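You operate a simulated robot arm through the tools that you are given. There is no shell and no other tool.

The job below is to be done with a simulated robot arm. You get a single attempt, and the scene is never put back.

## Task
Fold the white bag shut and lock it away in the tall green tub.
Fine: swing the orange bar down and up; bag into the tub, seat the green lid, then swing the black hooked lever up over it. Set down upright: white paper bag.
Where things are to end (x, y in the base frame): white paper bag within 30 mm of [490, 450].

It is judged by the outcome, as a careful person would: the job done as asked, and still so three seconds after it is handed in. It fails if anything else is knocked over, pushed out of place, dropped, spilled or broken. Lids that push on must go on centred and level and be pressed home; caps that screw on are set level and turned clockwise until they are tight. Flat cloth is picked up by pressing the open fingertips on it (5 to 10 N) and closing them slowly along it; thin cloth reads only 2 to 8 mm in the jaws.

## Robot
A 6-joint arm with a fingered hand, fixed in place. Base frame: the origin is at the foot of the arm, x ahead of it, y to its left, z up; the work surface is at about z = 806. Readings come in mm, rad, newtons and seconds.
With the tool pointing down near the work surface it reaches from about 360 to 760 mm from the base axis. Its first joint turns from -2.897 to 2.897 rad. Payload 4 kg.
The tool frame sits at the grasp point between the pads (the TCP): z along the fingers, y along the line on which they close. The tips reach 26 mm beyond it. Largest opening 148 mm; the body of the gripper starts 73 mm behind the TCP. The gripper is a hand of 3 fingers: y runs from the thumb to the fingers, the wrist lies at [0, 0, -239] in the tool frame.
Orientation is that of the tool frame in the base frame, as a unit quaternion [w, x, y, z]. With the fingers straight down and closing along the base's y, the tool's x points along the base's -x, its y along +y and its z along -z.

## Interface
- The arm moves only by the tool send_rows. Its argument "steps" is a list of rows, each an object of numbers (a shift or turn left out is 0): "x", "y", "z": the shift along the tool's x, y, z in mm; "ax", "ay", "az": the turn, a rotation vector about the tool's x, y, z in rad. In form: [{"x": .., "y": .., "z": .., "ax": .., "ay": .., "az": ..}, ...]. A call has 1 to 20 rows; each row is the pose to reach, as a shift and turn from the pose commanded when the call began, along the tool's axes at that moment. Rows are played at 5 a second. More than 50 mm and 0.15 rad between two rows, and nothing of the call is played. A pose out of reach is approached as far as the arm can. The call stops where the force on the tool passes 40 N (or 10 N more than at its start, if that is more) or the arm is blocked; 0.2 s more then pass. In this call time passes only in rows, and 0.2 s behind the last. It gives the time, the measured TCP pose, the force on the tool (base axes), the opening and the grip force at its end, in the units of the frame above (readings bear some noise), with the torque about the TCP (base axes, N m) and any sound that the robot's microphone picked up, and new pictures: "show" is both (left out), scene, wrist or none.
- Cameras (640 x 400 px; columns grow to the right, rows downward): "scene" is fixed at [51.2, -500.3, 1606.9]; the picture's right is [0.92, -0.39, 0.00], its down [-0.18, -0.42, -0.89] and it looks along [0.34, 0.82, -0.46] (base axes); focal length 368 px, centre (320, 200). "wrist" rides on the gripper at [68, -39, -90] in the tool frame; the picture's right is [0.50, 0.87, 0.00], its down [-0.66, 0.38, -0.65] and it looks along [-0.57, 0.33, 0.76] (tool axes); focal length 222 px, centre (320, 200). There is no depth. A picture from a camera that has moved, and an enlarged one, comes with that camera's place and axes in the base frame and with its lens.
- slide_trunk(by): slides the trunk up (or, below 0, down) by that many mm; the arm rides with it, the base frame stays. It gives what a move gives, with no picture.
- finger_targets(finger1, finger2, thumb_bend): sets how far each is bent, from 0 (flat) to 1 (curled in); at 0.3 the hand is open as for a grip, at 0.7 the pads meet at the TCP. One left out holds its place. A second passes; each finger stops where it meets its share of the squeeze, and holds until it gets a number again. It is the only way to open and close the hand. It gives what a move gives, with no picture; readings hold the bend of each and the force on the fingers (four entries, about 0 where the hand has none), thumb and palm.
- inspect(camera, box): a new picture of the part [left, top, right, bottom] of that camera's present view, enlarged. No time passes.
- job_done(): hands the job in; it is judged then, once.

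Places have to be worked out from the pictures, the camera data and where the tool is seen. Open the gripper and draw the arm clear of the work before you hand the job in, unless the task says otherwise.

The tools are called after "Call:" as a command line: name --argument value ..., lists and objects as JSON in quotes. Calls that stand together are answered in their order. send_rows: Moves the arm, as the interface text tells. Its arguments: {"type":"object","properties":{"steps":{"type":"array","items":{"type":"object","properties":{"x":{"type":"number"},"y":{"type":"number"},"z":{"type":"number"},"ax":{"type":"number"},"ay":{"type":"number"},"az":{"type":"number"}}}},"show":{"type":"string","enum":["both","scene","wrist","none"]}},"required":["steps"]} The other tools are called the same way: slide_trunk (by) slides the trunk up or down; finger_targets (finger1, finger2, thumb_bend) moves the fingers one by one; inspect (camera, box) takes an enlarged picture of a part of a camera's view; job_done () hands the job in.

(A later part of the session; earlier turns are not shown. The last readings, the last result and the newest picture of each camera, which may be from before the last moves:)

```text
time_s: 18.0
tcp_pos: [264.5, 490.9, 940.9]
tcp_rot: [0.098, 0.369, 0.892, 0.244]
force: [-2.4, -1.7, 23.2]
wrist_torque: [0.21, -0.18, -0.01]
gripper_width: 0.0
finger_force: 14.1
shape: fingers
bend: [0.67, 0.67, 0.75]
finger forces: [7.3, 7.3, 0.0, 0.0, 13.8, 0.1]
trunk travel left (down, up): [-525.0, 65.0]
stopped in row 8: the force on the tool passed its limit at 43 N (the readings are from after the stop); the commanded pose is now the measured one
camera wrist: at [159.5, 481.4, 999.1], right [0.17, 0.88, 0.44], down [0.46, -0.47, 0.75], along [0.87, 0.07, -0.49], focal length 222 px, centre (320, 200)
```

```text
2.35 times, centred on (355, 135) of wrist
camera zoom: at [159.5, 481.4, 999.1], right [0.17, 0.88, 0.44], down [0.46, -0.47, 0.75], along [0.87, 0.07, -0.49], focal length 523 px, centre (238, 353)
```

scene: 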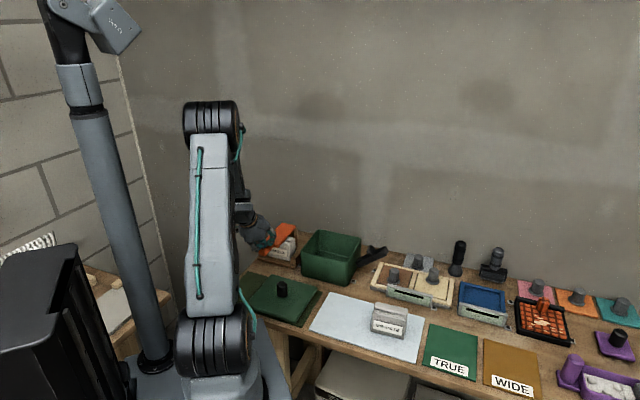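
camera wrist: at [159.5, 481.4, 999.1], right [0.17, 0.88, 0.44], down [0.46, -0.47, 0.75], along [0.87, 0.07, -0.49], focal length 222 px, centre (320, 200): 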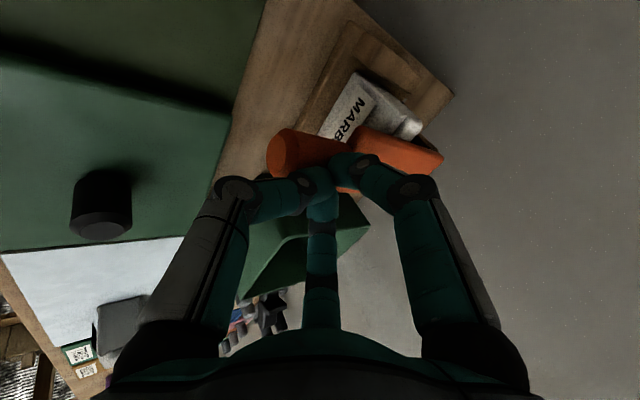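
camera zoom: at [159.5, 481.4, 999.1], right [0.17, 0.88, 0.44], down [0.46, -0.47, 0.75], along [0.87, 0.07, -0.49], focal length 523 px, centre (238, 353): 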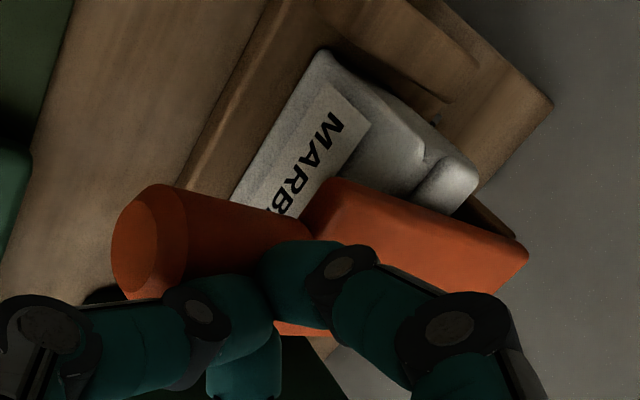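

The bag top has been pushed over, but the bar may not be quite at its stop. I'll press a few more millimetres in small steps to see whether it still gives.

Call:
send_rows --steps '[{"y": -1.2, "z": 1.6}, {"y": -2.4, "z": 3.2}, {"y": -3.6, "z": 4.8}, {"y": -4.8, "z": 6.4}, {"y": -6.0, "z": 8.0}, {"y": -7.2, "z": 9.6}]' --show "scene"

Call:
inspect --camera "scene" --box '[270, 210, 330, 275]'

```text
time_s: 18.7
tcp_pos: [265.3, 491.0, 939.1]
tcp_rot: [0.099, 0.369, 0.89, 0.247]
force: [-1.7, -3.2, 29.0]
wrist_torque: [0.32, -0.37, -0.1]
gripper_width: 0.0
finger_force: 16.5
shape: fingers
bend: [0.67, 0.66, 0.76]
finger forces: [9.7, 12.5, 0.0, 0.1, 10.6, 0.0]
trunk travel left (down, up): [-525.0, 65.0]
stopped in row 3: the force on the tool passed its limit at 42 N (the readings are from after the stop); the commanded pose is now the measured one
```

scene: 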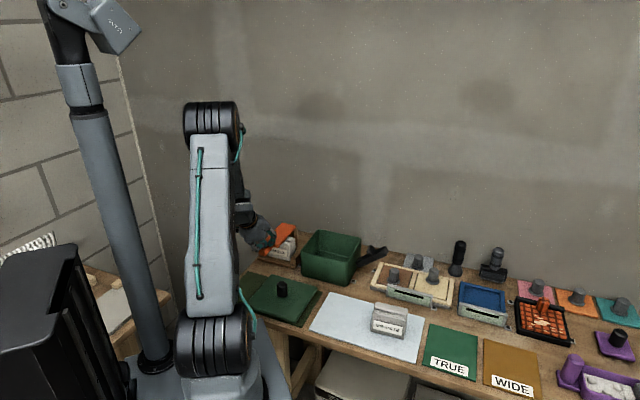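

```text
6.15 times, centred on (300, 242) of scene
camera zoom: at [51.2, -500.3, 1606.9], right [0.92, -0.39, 0.0], down [-0.18, -0.42, -0.89], along [0.34, 0.82, -0.46], focal length 2263 px, centre (443, -62)
```

zoom: 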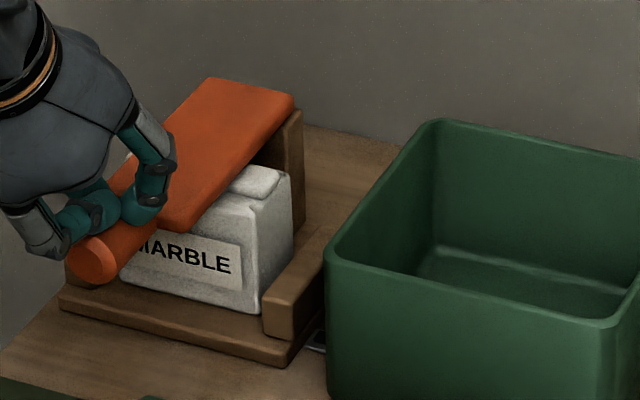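

The bar doesn't move any further under about 42 N, so it's against its stop and the fold is done. I'll lift the fist clear and bring the tool back to vertical, ready to hook the handle from below for the upswing.

Call:
send_rows --steps '[{"y": 15.5, "z": -25.7}, {"y": 31, "z": -51.4}, {"y": 31, "z": -51.4, "ax": 0.135}, {"y": 31, "z": -51.4, "ax": 0.27}, {"y": 31, "z": -51.4, "ax": 0.405}, {"y": 31, "z": -51.4, "ax": 0.538}]' --show "both"

Call:
inspect --camera "scene" --box '[250, 200, 330, 275]'

```text
time_s: 20.1
tcp_pos: [265.8, 491.6, 995.4]
tcp_rot: [-0.005, 0.382, 0.924, -0.003]
force: [-1.4, -0.8, 1.1]
wrist_torque: [-0.03, -0.01, 0.0]
gripper_width: 0.0
finger_force: 0.1
shape: fingers
bend: [0.69, 0.69, 0.7]
finger forces: [0.0, 0.0, 0.0, 0.0, 0.0, 0.0]
trunk travel left (down, up): [-525.0, 65.0]
camera wrist: at [189.9, 511.9, 1086.2], right [0.26, 0.97, 0.0], down [0.74, -0.19, 0.65], along [0.62, -0.17, -0.76], focal length 222 px, centre (320, 200)
```

scene: 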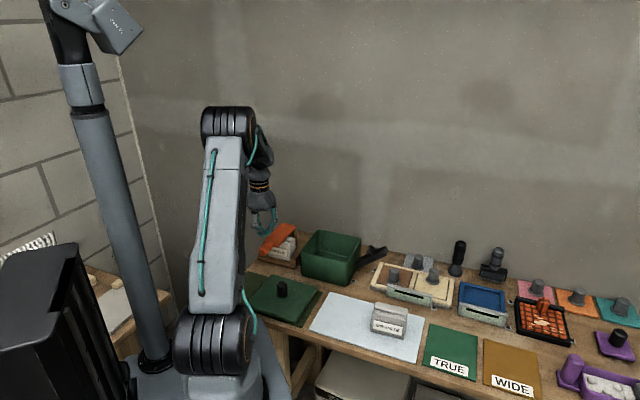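
wrist: 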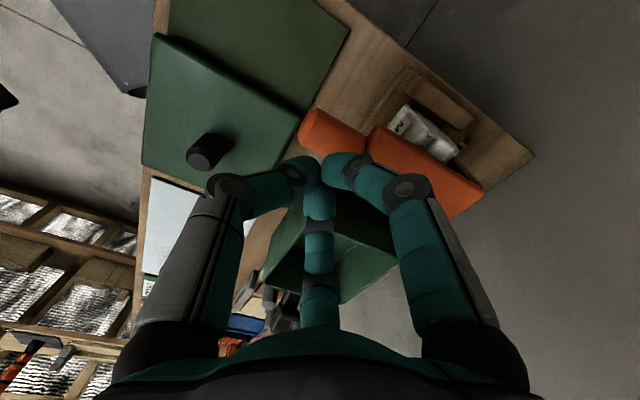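

```text
5.33 times, centred on (290, 238) of scene
camera zoom: at [51.2, -500.3, 1606.9], right [0.92, -0.39, 0.0], down [-0.18, -0.42, -0.89], along [0.34, 0.82, -0.46], focal length 1962 px, centre (480, 0)
```

zoom: 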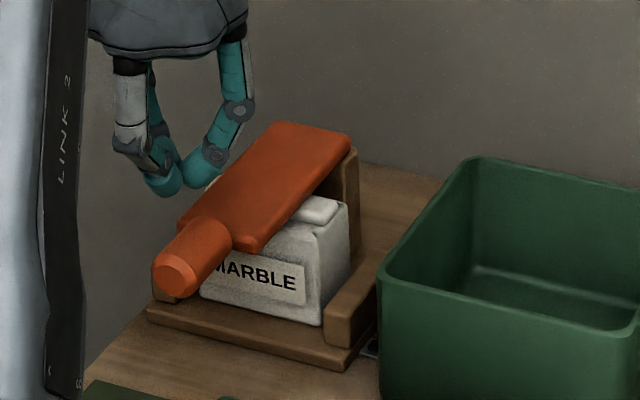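

The bar stays down by itself and its edges look about parallel with the tub's edges, so it appears horizontal. I'll zoom the wrist view to fix the handle's height before hooking it.

Call:
inspect --camera "wrist" --box '[280, 70, 500, 230]'

```text
2.50 times, centred on (390, 150) of wrist
camera zoom: at [189.9, 511.9, 1086.2], right [0.26, 0.97, 0.0], down [0.74, -0.19, 0.65], along [0.62, -0.17, -0.76], focal length 555 px, centre (145, 325)
```

zoom: 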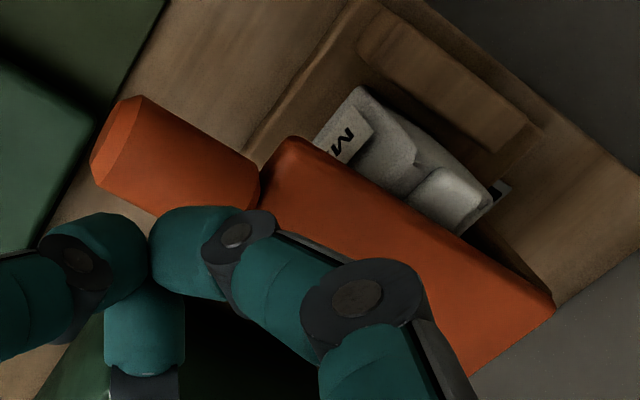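

The plate edge converges on the horizontal vanishing point, so the bar is truly horizontal. The handle axis is at z≈905, centred near (280,501). I'll open the fingers partway, straddle the handle from above and lower until the fingertips are below it.

Call:
finger_targets --finger1 0.42 --finger2 0.42 --thumb_bend 0.3

Call:
send_rows --steps '[{"x": -3.2, "y": 7.4, "z": 15}, {"x": -3.2, "y": 7.4, "z": 40}]' --show "both"

Call:
inspect --camera "scene" --box '[250, 200, 330, 275]'

```text
time_s: 21.1
tcp_pos: [267.1, 492.0, 994.8]
tcp_rot: [-0.004, 0.382, 0.924, -0.002]
force: [0.1, 0.0, 1.0]
wrist_torque: [-0.01, -0.01, -0.01]
gripper_width: 107.8
finger_force: 0.1
shape: fingers
bend: [0.42, 0.42, 0.3]
finger forces: [0.0, 0.1, 0.0, 0.0, 0.1, 0.0]
trunk travel left (down, up): [-525.0, 65.0]
```

```text
time_s: 21.7
tcp_pos: [273.9, 495.3, 955.9]
tcp_rot: [-0.003, 0.382, 0.924, -0.003]
force: [0.0, 0.8, -0.1]
wrist_torque: [0.02, 0.02, 0.02]
gripper_width: 107.7
finger_force: 0.1
shape: fingers
bend: [0.42, 0.42, 0.3]
finger forces: [0.0, 0.1, 0.0, 0.1, 0.0, 0.0]
trunk travel left (down, up): [-525.0, 65.0]
camera wrist: at [197.2, 514.8, 1046.9], right [0.26, 0.97, 0.0], down [0.74, -0.19, 0.65], along [0.63, -0.17, -0.76], focal length 222 px, centre (320, 200)
```

scene: 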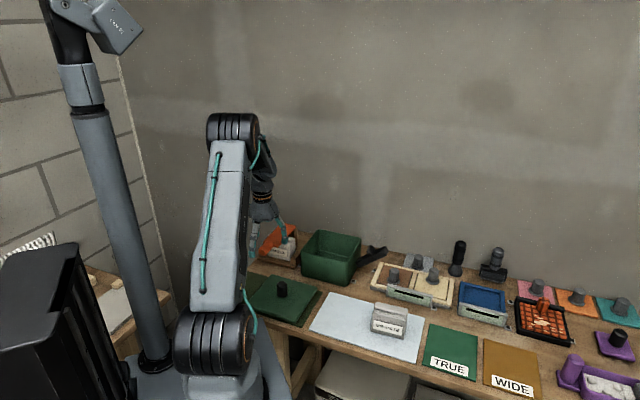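
wrist: 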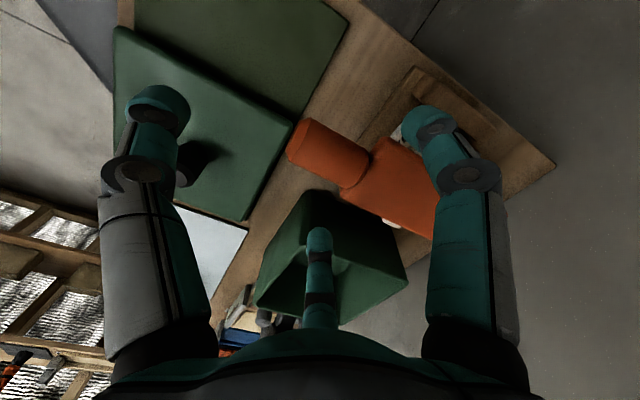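

```text
5.33 times, centred on (290, 238) of scene
camera zoom: at [51.2, -500.3, 1606.9], right [0.92, -0.39, 0.0], down [-0.18, -0.42, -0.89], along [0.34, 0.82, -0.46], focal length 1962 px, centre (480, 0)
```

zoom: 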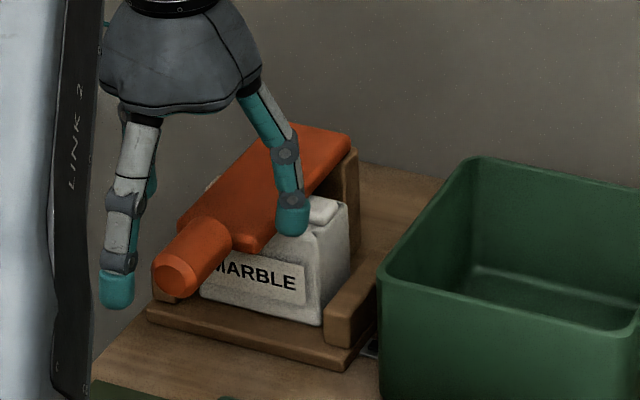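

The handle lies between the fingers along the tool's y axis, with clearance on both sides. I'll descend until the fingertips are below it.

Call:
send_rows --steps '[{"x": 2, "y": 0, "z": 22}, {"x": 2, "y": 0, "z": 44}, {"x": 2, "y": 0, "z": 66}, {"x": 2, "y": 0, "z": 86}]' --show "both"

Call:
inspect --camera "scene" --box '[250, 200, 330, 275]'

```text
time_s: 22.7
tcp_pos: [269.9, 496.5, 869.1]
tcp_rot: [-0.004, 0.382, 0.924, -0.002]
force: [0.3, 0.5, -0.1]
wrist_torque: [-0.03, 0.02, -0.03]
gripper_width: 108.1
finger_force: 0.1
shape: fingers
bend: [0.42, 0.42, 0.3]
finger forces: [0.1, 0.1, 0.1, 0.0, 0.0, 0.1]
trunk travel left (down, up): [-525.0, 65.0]
camera wrist: at [193.9, 516.5, 959.4], right [0.26, 0.97, 0.0], down [0.74, -0.19, 0.65], along [0.63, -0.17, -0.76], focal length 222 px, centre (320, 200)
```

scene: 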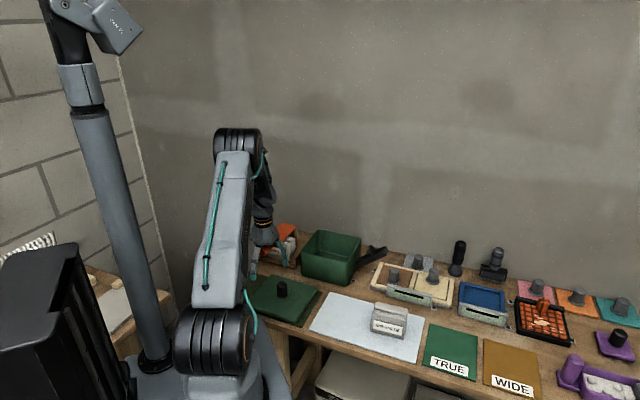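
wrist: 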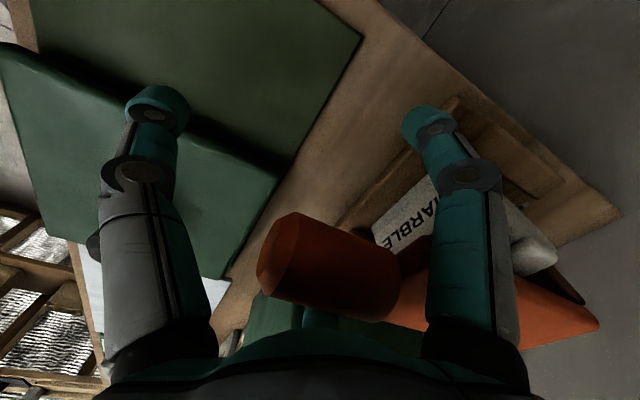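

```text
5.33 times, centred on (290, 238) of scene
camera zoom: at [51.2, -500.3, 1606.9], right [0.92, -0.39, 0.0], down [-0.18, -0.42, -0.89], along [0.34, 0.82, -0.46], focal length 1962 px, centre (480, 0)
```

zoom: 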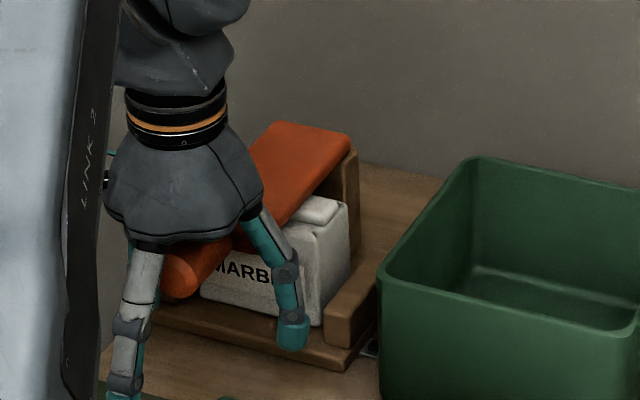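

The handle is now inside the hand above the TCP with no contact. I'll close the fingers and thumb beneath it so they form a hook.

Call:
finger_targets --finger1 0.64 --finger2 0.64 --thumb_bend 0.55

Call:
inspect --camera "wrist" --box '[80, 80, 560, 380]'

Call:
inspect --camera "scene" --box '[250, 200, 330, 275]'

```text
time_s: 23.7
tcp_pos: [270.8, 496.9, 868.5]
tcp_rot: [-0.004, 0.382, 0.924, -0.002]
force: [-1.0, 0.2, -0.1]
wrist_torque: [-0.01, 0.02, -0.02]
gripper_width: 32.7
finger_force: 0.0
shape: fingers
bend: [0.64, 0.64, 0.55]
finger forces: [0.1, 0.0, 0.0, 0.0, 0.0, 0.0]
trunk travel left (down, up): [-525.0, 65.0]
```

```text
1.33 times, centred on (320, 230) of wrist
camera zoom: at [193.9, 516.4, 959.7], right [0.26, 0.97, 0.0], down [0.74, -0.19, 0.65], along [0.63, -0.17, -0.76], focal length 296 px, centre (320, 160)
```

zoom: 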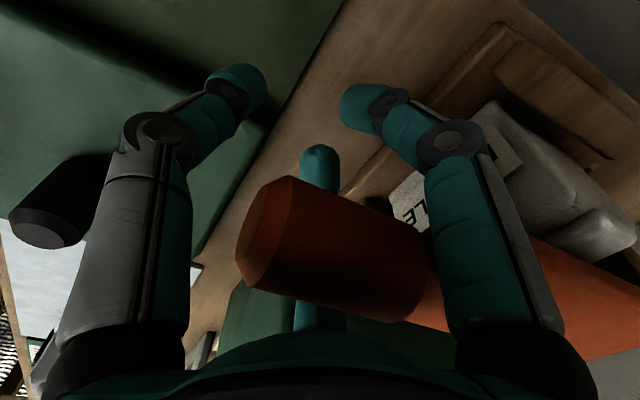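

```text
5.33 times, centred on (290, 238) of scene
camera zoom: at [51.2, -500.3, 1606.9], right [0.92, -0.39, 0.0], down [-0.18, -0.42, -0.89], along [0.34, 0.82, -0.46], focal length 1962 px, centre (480, 0)
```

zoom: 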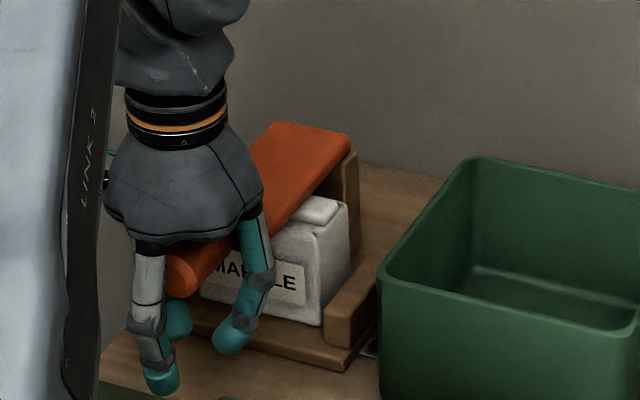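

The fingertips sit under the handle. I'll tighten the two fingers a little so the hook is closed, then lift the bar along its arc to about 30°.

Call:
finger_targets --finger1 0.68 --finger2 0.68 --thumb_bend 0.55

Call:
send_rows --steps '[{"y": 0, "z": -7}, {"y": 0, "z": -13.5}, {"y": -0.5, "z": -24.5}, {"y": -1, "z": -35.5}, {"y": 0, "z": -46.5}, {"y": 1, "z": -57.5}, {"y": 3.5, "z": -68}, {"y": 6, "z": -79}, {"y": 9.5, "z": -89}, {"y": 13.5, "z": -99.5}]' --show "both"

Call:
inspect --camera "scene" --box '[240, 180, 330, 275]'

```text
time_s: 24.7
tcp_pos: [269.3, 495.9, 869.5]
tcp_rot: [-0.004, 0.382, 0.924, -0.002]
force: [0.2, 0.1, 0.2]
wrist_torque: [0.0, 0.03, 0.01]
gripper_width: 28.1
finger_force: 0.1
shape: fingers
bend: [0.68, 0.68, 0.55]
finger forces: [0.0, 0.1, 0.0, 0.1, 0.2, 0.0]
trunk travel left (down, up): [-525.0, 65.0]
```

```text
time_s: 26.9
tcp_pos: [280.7, 505.1, 968.7]
tcp_rot: [-0.004, 0.382, 0.924, -0.003]
force: [-1.5, 1.1, -1.2]
wrist_torque: [-0.02, 0.01, 0.0]
gripper_width: 27.2
finger_force: 0.7
shape: fingers
bend: [0.67, 0.68, 0.55]
finger forces: [1.6, 0.2, 0.1, 0.1, 0.0, 0.0]
trunk travel left (down, up): [-525.0, 65.0]
camera wrist: at [205.2, 525.6, 1060.0], right [0.26, 0.97, 0.0], down [0.74, -0.19, 0.65], along [0.63, -0.17, -0.76], focal length 222 px, centre (320, 200)
```

scene: 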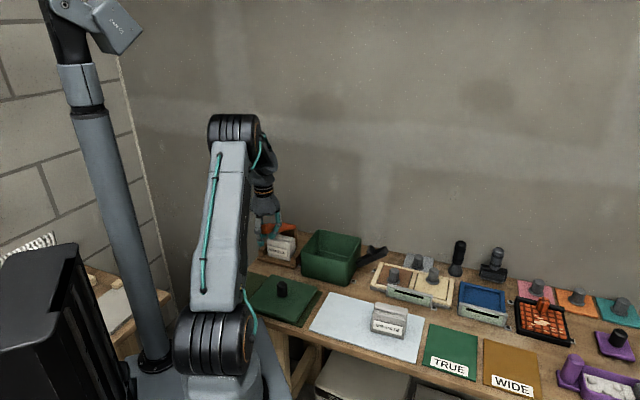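
wrist: 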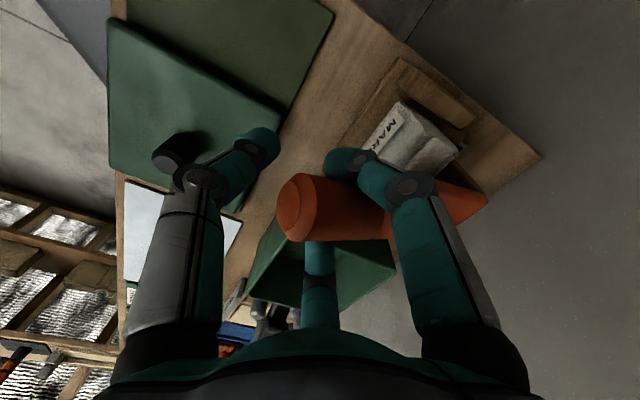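

```text
4.21 times, centred on (285, 228) of scene
camera zoom: at [51.2, -500.3, 1606.9], right [0.92, -0.39, 0.0], down [-0.18, -0.42, -0.89], along [0.34, 0.82, -0.46], focal length 1549 px, centre (467, 84)
```

zoom: 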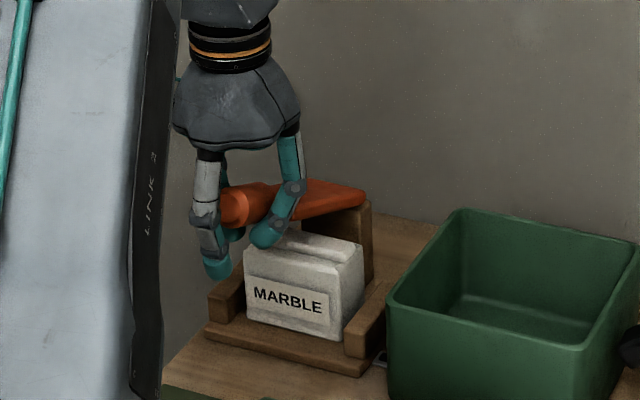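

The bar lifts freely at about 25–30°, and the bag now shows a folded ridge on top. I'll continue the arc up to about 60°.

Call:
send_rows --steps '[{"y": 5, "z": -10.5}, {"y": 10.5, "z": -20}, {"y": 16.5, "z": -29.5}, {"y": 23, "z": -38}, {"y": 30, "z": -46.5}, {"y": 38, "z": -54}, {"y": 46, "z": -61.5}, {"y": 55, "z": -68.5}]' --show "both"

Call:
inspect --camera "scene" --box '[240, 170, 330, 275]'

```text
time_s: 28.7
tcp_pos: [321.1, 544.5, 1037.9]
tcp_rot: [-0.003, 0.382, 0.924, -0.002]
force: [-1.4, 0.9, -0.6]
wrist_torque: [0.02, 0.02, 0.06]
gripper_width: 27.1
finger_force: 1.0
shape: fingers
bend: [0.67, 0.68, 0.55]
finger forces: [1.8, 0.0, 0.0, 0.0, 0.1, 0.1]
trunk travel left (down, up): [-525.0, 65.0]
camera wrist: at [245.0, 564.2, 1128.3], right [0.26, 0.97, 0.0], down [0.74, -0.19, 0.65], along [0.63, -0.17, -0.76], focal length 222 px, centre (320, 200)
```

scene: 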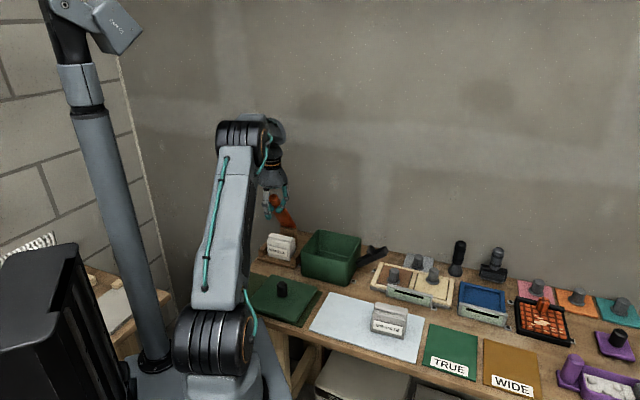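
wrist: 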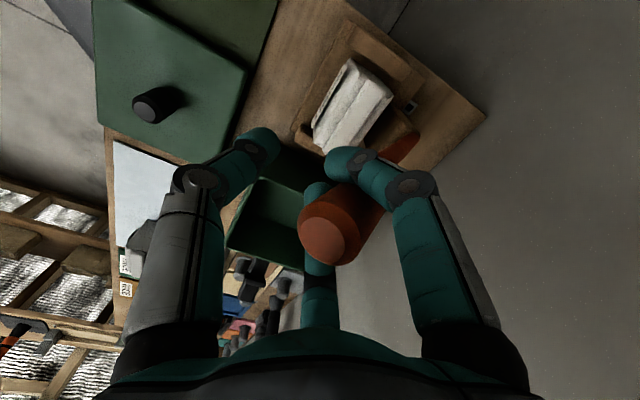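

```text
3.81 times, centred on (285, 222) of scene
camera zoom: at [51.2, -500.3, 1606.9], right [0.92, -0.39, 0.0], down [-0.18, -0.42, -0.89], along [0.34, 0.82, -0.46], focal length 1401 px, centre (453, 114)
```

zoom: 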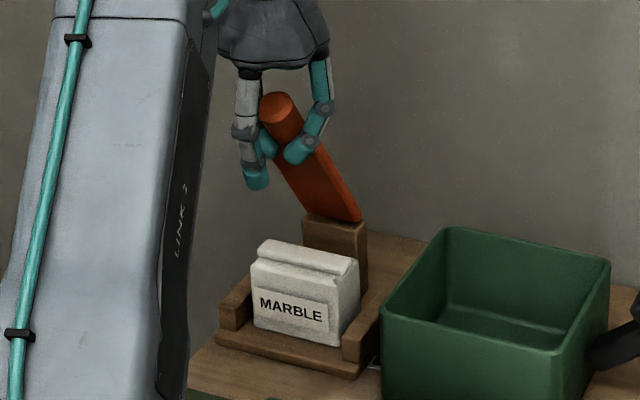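

The bar is at about 60° with low forces. I'll keep pushing it up to its original upright position, around 85°.

Call:
send_rows --steps '[{"y": 9, "z": -6}, {"y": 18.6, "z": -11.5}, {"y": 28.5, "z": -16.5}, {"y": 38.7, "z": -21}, {"y": 45.5, "z": -23.5}, {"y": 52.6, "z": -25.5}, {"y": 60, "z": -27.5}, {"y": 67, "z": -29.5}]' --show "both"

Call:
inspect --camera "scene" --box '[240, 150, 330, 275]'

```text
time_s: 30.5
tcp_pos: [367.1, 591.1, 1064.9]
tcp_rot: [-0.003, 0.382, 0.924, -0.003]
force: [-10.8, -10.1, -8.5]
wrist_torque: [-0.18, 0.2, 0.02]
gripper_width: 20.6
finger_force: 7.4
shape: fingers
bend: [0.69, 0.69, 0.55]
finger forces: [7.7, 6.0, 0.0, 0.0, 0.1, 0.0]
trunk travel left (down, up): [-525.0, 65.0]
camera wrist: at [291.3, 612.1, 1156.3], right [0.26, 0.97, 0.0], down [0.74, -0.19, 0.65], along [0.62, -0.17, -0.76], focal length 222 px, centre (320, 200)
```

scene: 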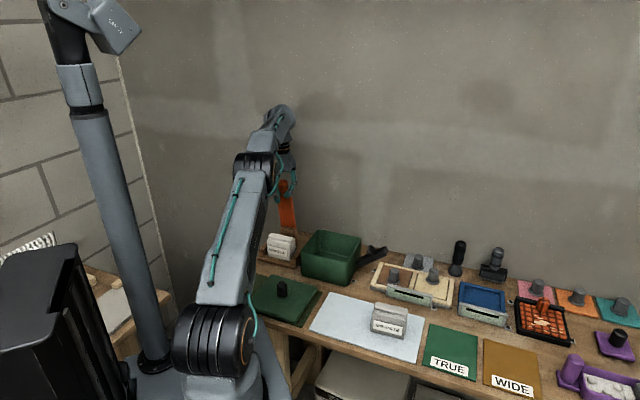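
wrist: 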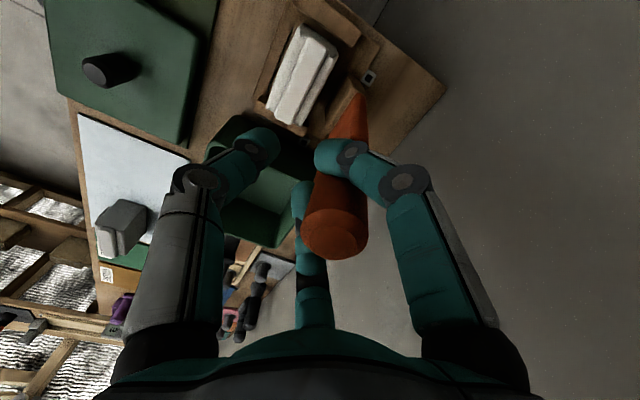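

```text
3.20 times, centred on (285, 212) of scene
camera zoom: at [51.2, -500.3, 1606.9], right [0.92, -0.39, 0.0], down [-0.18, -0.42, -0.89], along [0.34, 0.82, -0.46], focal length 1177 px, centre (432, 160)
```

zoom: 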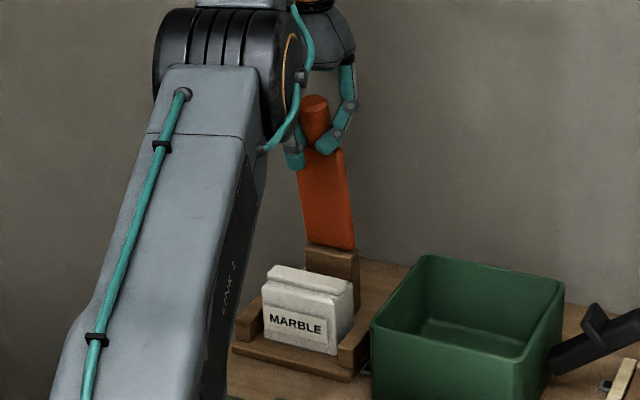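

The bar is back upright against its stop, with a 15 N reaction. I'll ease off a few millimetres, open the fingers, then withdraw toward the base so the handle passes out between the fingers.

Call:
send_rows --steps '[{"y": -4, "z": 1}, {"y": -7, "z": 2}]' --show "none"

Call:
finger_targets --finger1 0.3 --finger2 0.3 --thumb_bend 0.3

Call:
inspect --camera "wrist" --box '[80, 0, 560, 300]'

```text
time_s: 31.1
tcp_pos: [363.0, 586.5, 1065.4]
tcp_rot: [-0.004, 0.383, 0.924, -0.001]
force: [-3.8, -2.5, 0.1]
wrist_torque: [-0.05, 0.04, 0.01]
gripper_width: 25.2
finger_force: 3.2
shape: fingers
bend: [0.67, 0.67, 0.55]
finger forces: [3.6, 2.6, 0.0, 0.1, 0.0, 0.1]
trunk travel left (down, up): [-525.0, 65.0]
```

```text
time_s: 32.1
tcp_pos: [363.0, 588.4, 1063.9]
tcp_rot: [-0.003, 0.382, 0.924, -0.002]
force: [0.5, -0.3, 0.1]
wrist_torque: [-0.04, -0.02, 0.0]
gripper_width: 126.3
finger_force: 0.0
shape: fingers
bend: [0.3, 0.3, 0.3]
finger forces: [0.0, 0.0, 0.0, 0.0, 0.1, 0.0]
trunk travel left (down, up): [-525.0, 65.0]
```

```text
1.33 times, centred on (320, 150) of wrist
camera zoom: at [287.0, 607.4, 1155.0], right [0.26, 0.97, 0.0], down [0.74, -0.19, 0.65], along [0.63, -0.17, -0.76], focal length 296 px, centre (320, 267)
```

zoom: 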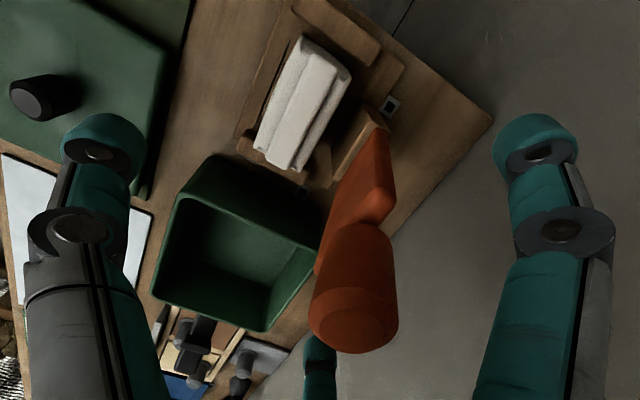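

The hand is open and the bar stands free. I'll withdraw toward the base and then look at the folded bag.

Call:
send_rows --steps '[{"y": -30, "z": -2}, {"y": -65, "z": -6}, {"y": -100, "z": -10}, {"y": -130, "z": -10}]' --show "both"

Call:
inspect --camera "scene" --box '[255, 215, 320, 280]'

Call:
inspect --camera "wrist" --box '[300, 0, 540, 180]'

```text
time_s: 33.1
tcp_pos: [271.3, 495.4, 1073.7]
tcp_rot: [-0.004, 0.382, 0.924, -0.003]
force: [0.0, -0.4, 1.1]
wrist_torque: [0.0, -0.02, 0.01]
gripper_width: 126.4
finger_force: 0.1
shape: fingers
bend: [0.3, 0.3, 0.3]
finger forces: [0.0, 0.0, 0.0, 0.1, 0.0, 0.0]
trunk travel left (down, up): [-525.0, 65.0]
camera wrist: at [196.1, 515.2, 1164.2], right [0.26, 0.97, 0.0], down [0.74, -0.19, 0.65], along [0.63, -0.17, -0.76], focal length 222 px, centre (320, 200)
```

scene: 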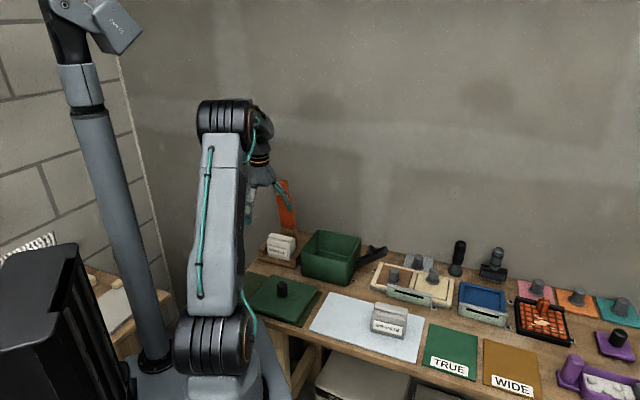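
wrist: 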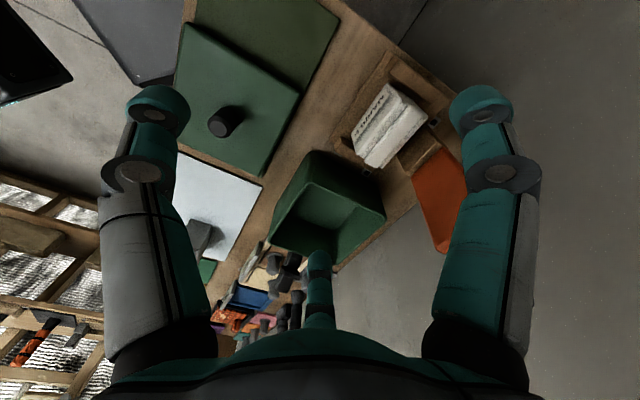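

```text
6.15 times, centred on (288, 248) of scene
camera zoom: at [51.2, -500.3, 1606.9], right [0.92, -0.39, 0.0], down [-0.18, -0.42, -0.89], along [0.34, 0.82, -0.46], focal length 2263 px, centre (520, -92)
```

zoom: 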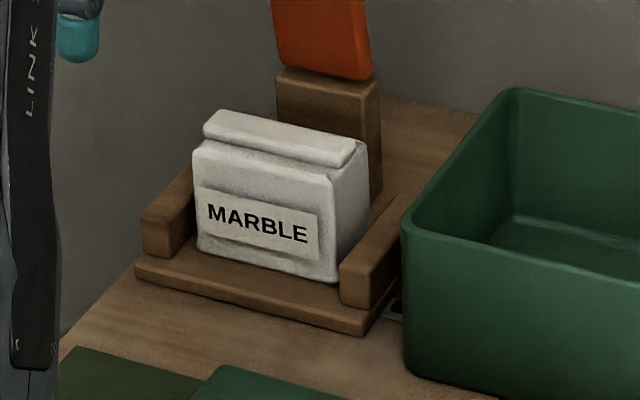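

```text
2.22 times, centred on (420, 90) of wrist
camera zoom: at [196.1, 515.2, 1164.2], right [0.26, 0.97, 0.0], down [0.74, -0.19, 0.65], along [0.63, -0.17, -0.76], focal length 494 px, centre (98, 444)
```

zoom: 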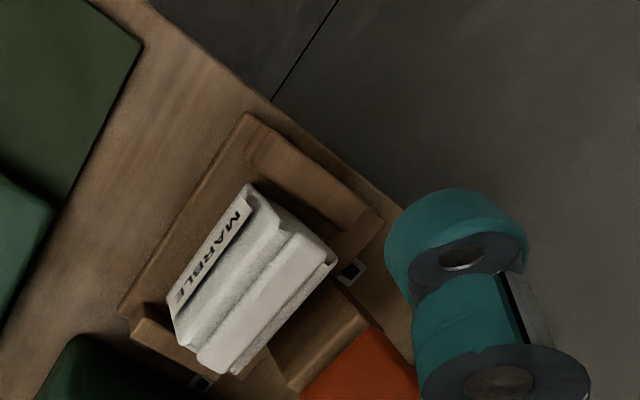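

The bag is folded with a ridge on top; it spans about e1 ±44 mm and e2 ±24 mm around (343,571), with its shoulder at z≈880. The bar's handle leans over the bag, so I'll approach with a small tilt (13°) along the tool axis: thumb on the front face, two fingers on the rear corners.

Call:
finger_targets --finger1 0.35 --finger2 0.35 --thumb_bend 0.45

Call:
send_rows --steps '[{"x": 1, "y": 18, "z": 22, "ax": -0.057}, {"x": 1.5, "y": 37, "z": 44, "ax": -0.114}, {"x": 2.2, "y": 55, "z": 66, "ax": -0.17}, {"x": 3, "y": 73.8, "z": 86.7, "ax": -0.227}]' --show "both"

Call:
inspect --camera "wrist" --box '[220, 0, 520, 220]'

Call:
inspect --camera "scene" --box '[240, 160, 330, 275]'

```text
time_s: 34.1
tcp_pos: [272.6, 495.4, 1073.5]
tcp_rot: [-0.004, 0.381, 0.924, -0.002]
force: [-0.1, -0.5, -0.4]
wrist_torque: [0.0, 0.0, 0.04]
gripper_width: 95.9
finger_force: 0.1
shape: fingers
bend: [0.35, 0.35, 0.45]
finger forces: [0.0, 0.1, 0.0, 0.0, 0.0, 0.0]
trunk travel left (down, up): [-525.0, 65.0]
```

```text
time_s: 35.1
tcp_pos: [321.0, 549.4, 986.1]
tcp_rot: [0.04, 0.379, 0.919, 0.104]
force: [-0.2, 0.3, 0.3]
wrist_torque: [0.01, -0.05, 0.0]
gripper_width: 95.9
finger_force: 0.1
shape: fingers
bend: [0.35, 0.35, 0.45]
finger forces: [0.1, 0.0, 0.0, 0.0, 0.0, 0.0]
trunk travel left (down, up): [-525.0, 65.0]
camera wrist: at [231.5, 555.6, 1065.6], right [0.24, 0.95, 0.19], down [0.63, -0.31, 0.72], along [0.74, -0.05, -0.67], focal length 222 px, centre (320, 200)
```

scene: 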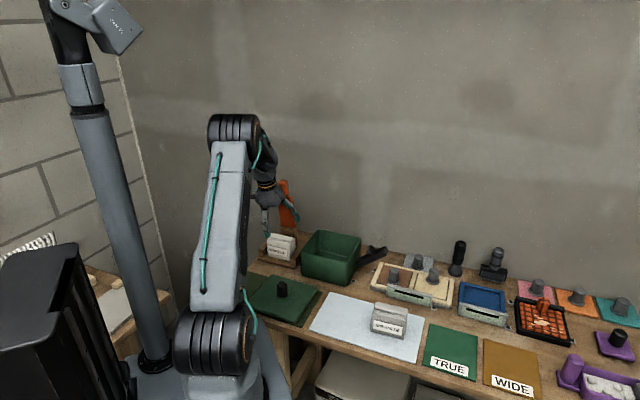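
wrist: 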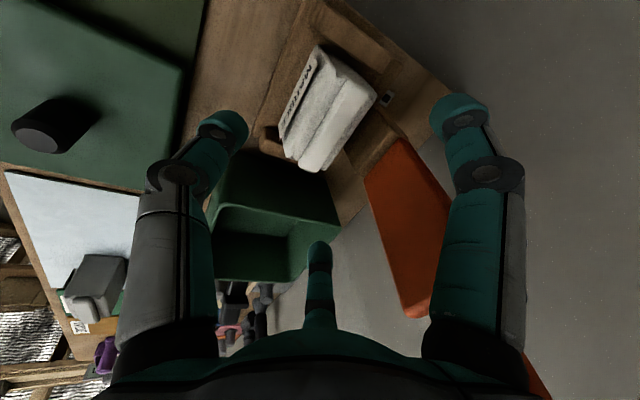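

```text
1.82 times, centred on (370, 110) of wrist
camera zoom: at [231.5, 555.6, 1065.6], right [0.24, 0.95, 0.19], down [0.63, -0.31, 0.72], along [0.74, -0.05, -0.67], focal length 404 px, centre (229, 364)
```

zoom: 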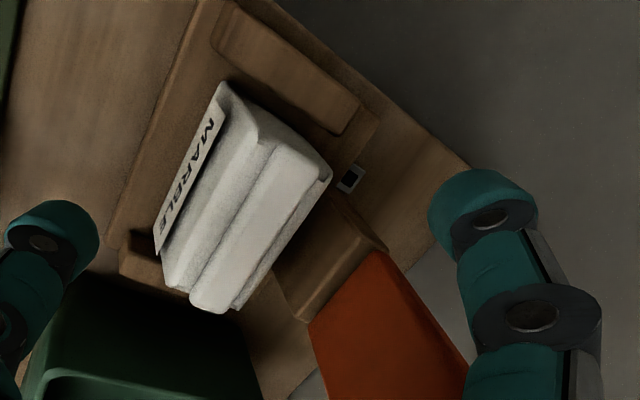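

```text
3.48 times, centred on (285, 218) of scene
camera zoom: at [51.2, -500.3, 1606.9], right [0.92, -0.39, 0.0], down [-0.18, -0.42, -0.89], along [0.34, 0.82, -0.46], focal length 1279 px, centre (442, 139)
```

zoom: 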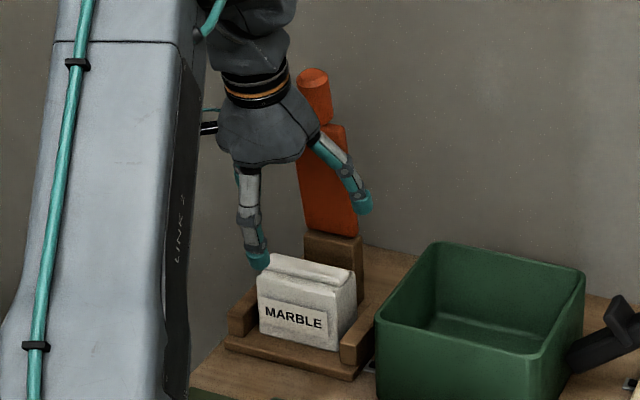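

The bag measures e1≈-161.5 and e2≈622–672, with its top at z≈890. I'll advance along the tool axis in two stages, first until the fingertips are at the height of the ridge.

Call:
send_rows --steps '[{"y": 0.5, "z": 20}, {"y": 1, "z": 40}, {"y": 1.5, "z": 60}, {"y": 2, "z": 80}]' --show "both"

Call:
inspect --camera "wrist" --box '[120, 0, 520, 280]'

Call:
inspect --camera "scene" --box '[240, 160, 330, 275]'

```text
time_s: 36.1
tcp_pos: [335.0, 562.9, 908.9]
tcp_rot: [0.04, 0.38, 0.918, 0.103]
force: [-0.3, 0.5, 0.2]
wrist_torque: [-0.01, -0.02, 0.01]
gripper_width: 95.9
finger_force: 0.1
shape: fingers
bend: [0.35, 0.35, 0.45]
finger forces: [0.0, 0.0, 0.0, 0.0, 0.0, 0.0]
trunk travel left (down, up): [-525.0, 65.0]
camera wrist: at [245.0, 569.5, 989.4], right [0.24, 0.95, 0.19], down [0.63, -0.31, 0.72], along [0.74, -0.05, -0.67], focal length 222 px, centre (320, 200)
```

scene: 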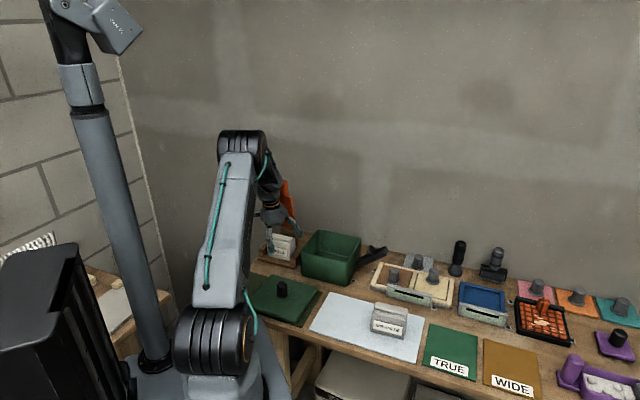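
wrist: 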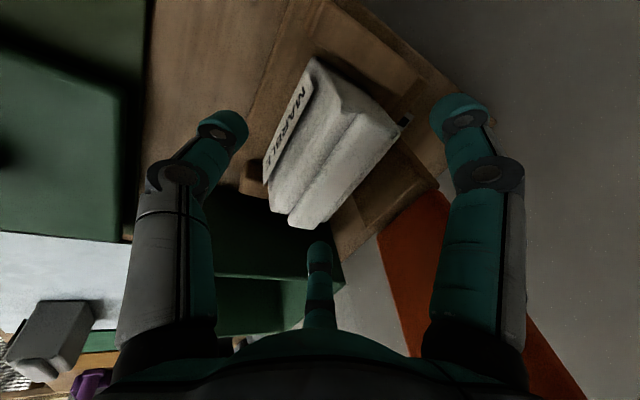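

```text
1.43 times, centred on (320, 140) of wrist
camera zoom: at [245.0, 569.5, 989.4], right [0.24, 0.95, 0.19], down [0.63, -0.31, 0.72], along [0.74, -0.05, -0.67], focal length 317 px, centre (320, 286)
```

zoom: 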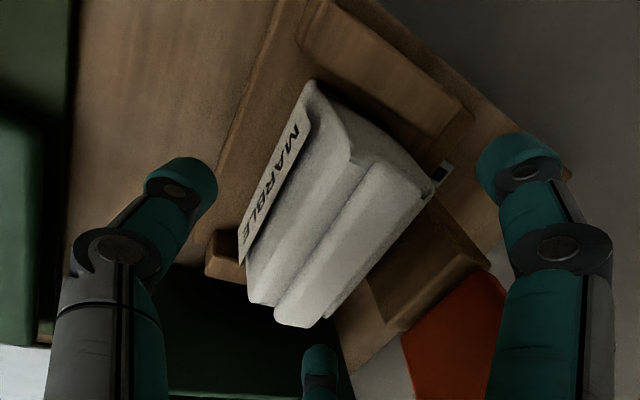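

```text
3.48 times, centred on (285, 218) of scene
camera zoom: at [51.2, -500.3, 1606.9], right [0.92, -0.39, 0.0], down [-0.18, -0.42, -0.89], along [0.34, 0.82, -0.46], focal length 1279 px, centre (442, 139)
```

zoom: 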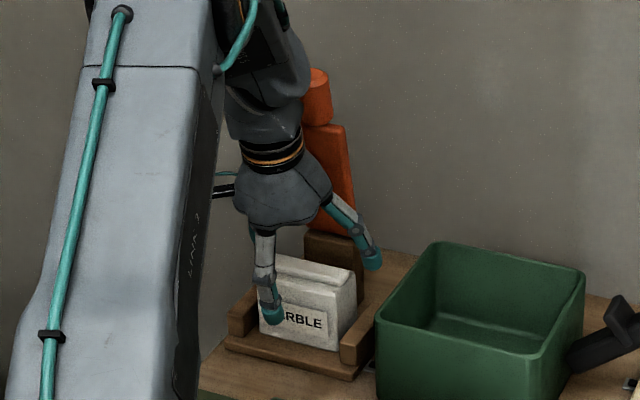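

The fingers are symmetric about the bag, each about 12 mm outside a rear corner, and the thumb is in front. I'll lower the last 38 mm slowly, keeping the fingertips above the rails.

Call:
send_rows --steps '[{"y": 0.3, "z": 10}, {"y": 0.6, "z": 20}, {"y": 1.0, "z": 30}, {"y": 1.3, "z": 39}]' --show "both"

Call:
inspect --camera "wrist" --box '[120, 20, 560, 320]'

Call:
inspect --camera "scene" --box '[250, 200, 330, 275]'

```text
time_s: 37.1
tcp_pos: [340.7, 571.4, 870.9]
tcp_rot: [0.039, 0.38, 0.919, 0.102]
force: [0.4, 0.2, -0.3]
wrist_torque: [0.0, 0.02, -0.01]
gripper_width: 95.7
finger_force: 0.1
shape: fingers
bend: [0.35, 0.35, 0.45]
finger forces: [0.0, 0.0, 0.0, 0.0, 0.0, 0.0]
trunk travel left (down, up): [-525.0, 65.0]
camera wrist: at [251.5, 576.7, 950.6], right [0.24, 0.95, 0.19], down [0.63, -0.3, 0.72], along [0.74, -0.05, -0.67], focal length 222 px, centre (320, 200)
```

scene: 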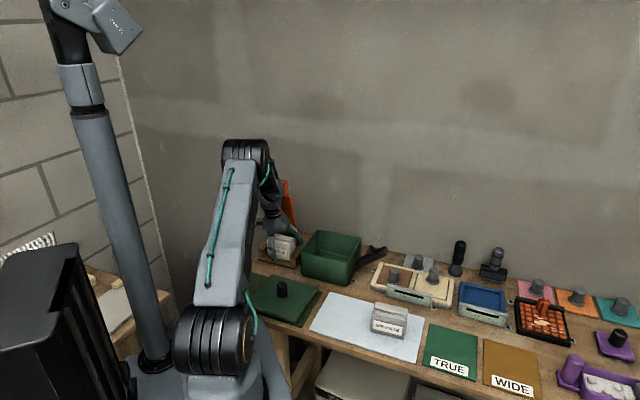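
wrist: 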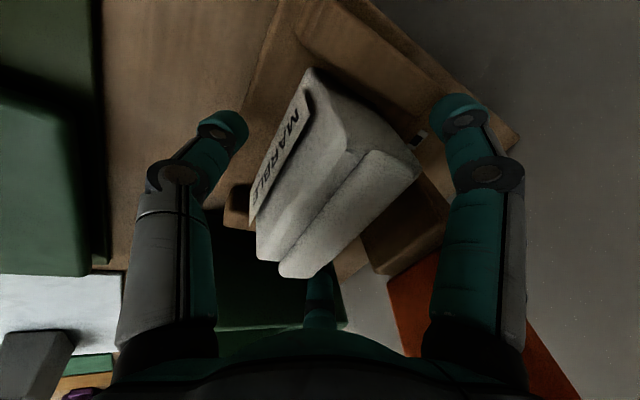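

```text
1.33 times, centred on (340, 170) of wrist
camera zoom: at [251.5, 576.7, 950.6], right [0.24, 0.95, 0.19], down [0.63, -0.3, 0.72], along [0.74, -0.05, -0.67], focal length 296 px, centre (293, 240)
```

zoom: 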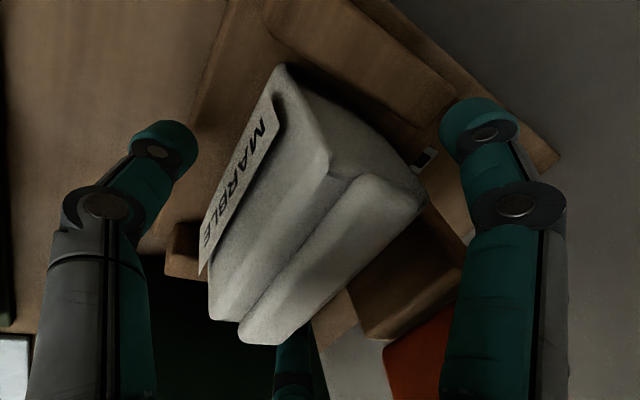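

```text
5.33 times, centred on (290, 238) of scene
camera zoom: at [51.2, -500.3, 1606.9], right [0.92, -0.39, 0.0], down [-0.18, -0.42, -0.89], along [0.34, 0.82, -0.46], focal length 1962 px, centre (480, 0)
```

zoom: 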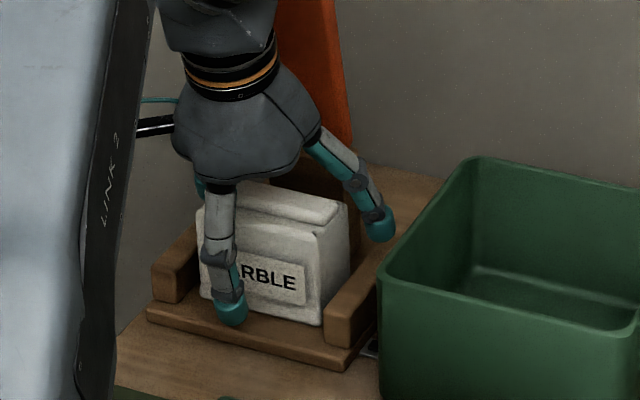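

The hand is around the bag with no contact yet. I'll bring the thumb up to the front face first, then close the two fingers on the rear corners.

Call:
finger_targets --thumb_bend 0.56

Call:
finger_targets --finger1 0.43 --finger2 0.43

Call:
inspect --camera "wrist" --box '[120, 20, 560, 320]'

Call:
inspect --camera "scene" --box '[250, 200, 330, 275]'

```text
time_s: 38.1
tcp_pos: [342.2, 571.3, 871.8]
tcp_rot: [0.04, 0.38, 0.918, 0.103]
force: [-0.9, -0.4, 0.0]
wrist_torque: [0.01, -0.02, 0.02]
gripper_width: 80.8
finger_force: 0.2
shape: fingers
bend: [0.35, 0.35, 0.55]
finger forces: [0.1, 0.1, 0.0, 0.0, 1.2, 0.0]
trunk travel left (down, up): [-525.0, 65.0]
```

```text
time_s: 39.1
tcp_pos: [341.0, 570.6, 871.8]
tcp_rot: [0.04, 0.38, 0.918, 0.102]
force: [2.7, 0.0, 2.5]
wrist_torque: [-0.01, 0.0, 0.02]
gripper_width: 69.5
finger_force: 4.1
shape: fingers
bend: [0.41, 0.4, 0.55]
finger forces: [2.9, 4.5, 0.0, 0.0, 1.4, 0.0]
trunk travel left (down, up): [-525.0, 65.0]
```

```text
1.33 times, centred on (340, 170) of wrist
camera zoom: at [251.5, 576.6, 951.0], right [0.24, 0.95, 0.19], down [0.63, -0.3, 0.72], along [0.74, -0.05, -0.67], focal length 296 px, centre (293, 240)
```

zoom: 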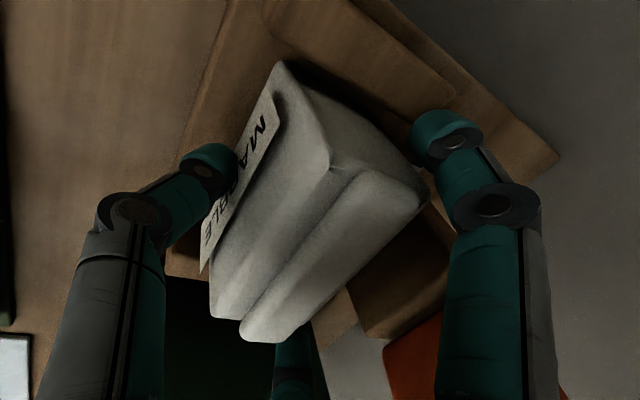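

```text
5.33 times, centred on (290, 238) of scene
camera zoom: at [51.2, -500.3, 1606.9], right [0.92, -0.39, 0.0], down [-0.18, -0.42, -0.89], along [0.34, 0.82, -0.46], focal length 1962 px, centre (480, 0)
```

zoom: 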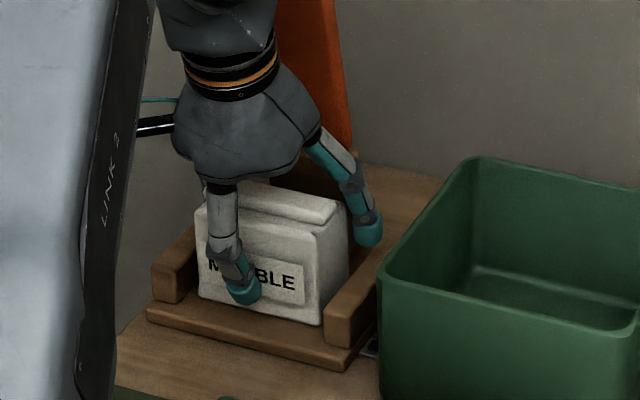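

All three digits touch (2.9, 4.5 and 1.4 N). I'll tighten evenly for a firm but gentle hold.

Call:
finger_targets --finger1 0.48 --finger2 0.47 --thumb_bend 0.63

Call:
inspect --camera "wrist" --box '[120, 20, 560, 320]'

Call:
inspect --camera "scene" --box '[250, 200, 330, 275]'

```text
time_s: 40.1
tcp_pos: [340.2, 570.5, 871.4]
tcp_rot: [0.04, 0.38, 0.918, 0.102]
force: [-0.9, -1.3, 2.5]
wrist_torque: [-0.14, 0.22, 0.01]
gripper_width: 67.5
finger_force: 12.6
shape: fingers
bend: [0.42, 0.4, 0.58]
finger forces: [7.4, 8.4, 0.0, 0.1, 8.8, 0.0]
trunk travel left (down, up): [-525.0, 65.0]
```

```text
1.33 times, centred on (340, 170) of wrist
camera zoom: at [251.2, 576.4, 951.0], right [0.24, 0.95, 0.19], down [0.63, -0.3, 0.72], along [0.74, -0.05, -0.67], focal length 296 px, centre (293, 240)
```

zoom: 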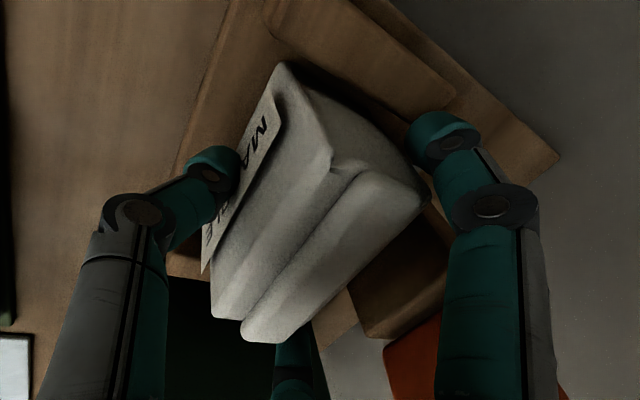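

```text
5.33 times, centred on (290, 238) of scene
camera zoom: at [51.2, -500.3, 1606.9], right [0.92, -0.39, 0.0], down [-0.18, -0.42, -0.89], along [0.34, 0.82, -0.46], focal length 1962 px, centre (480, 0)
```

zoom: 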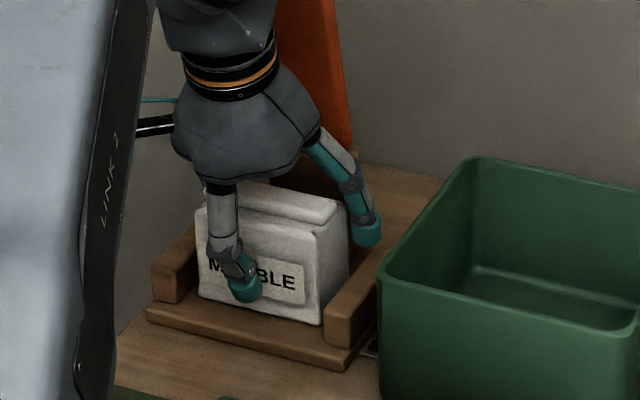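

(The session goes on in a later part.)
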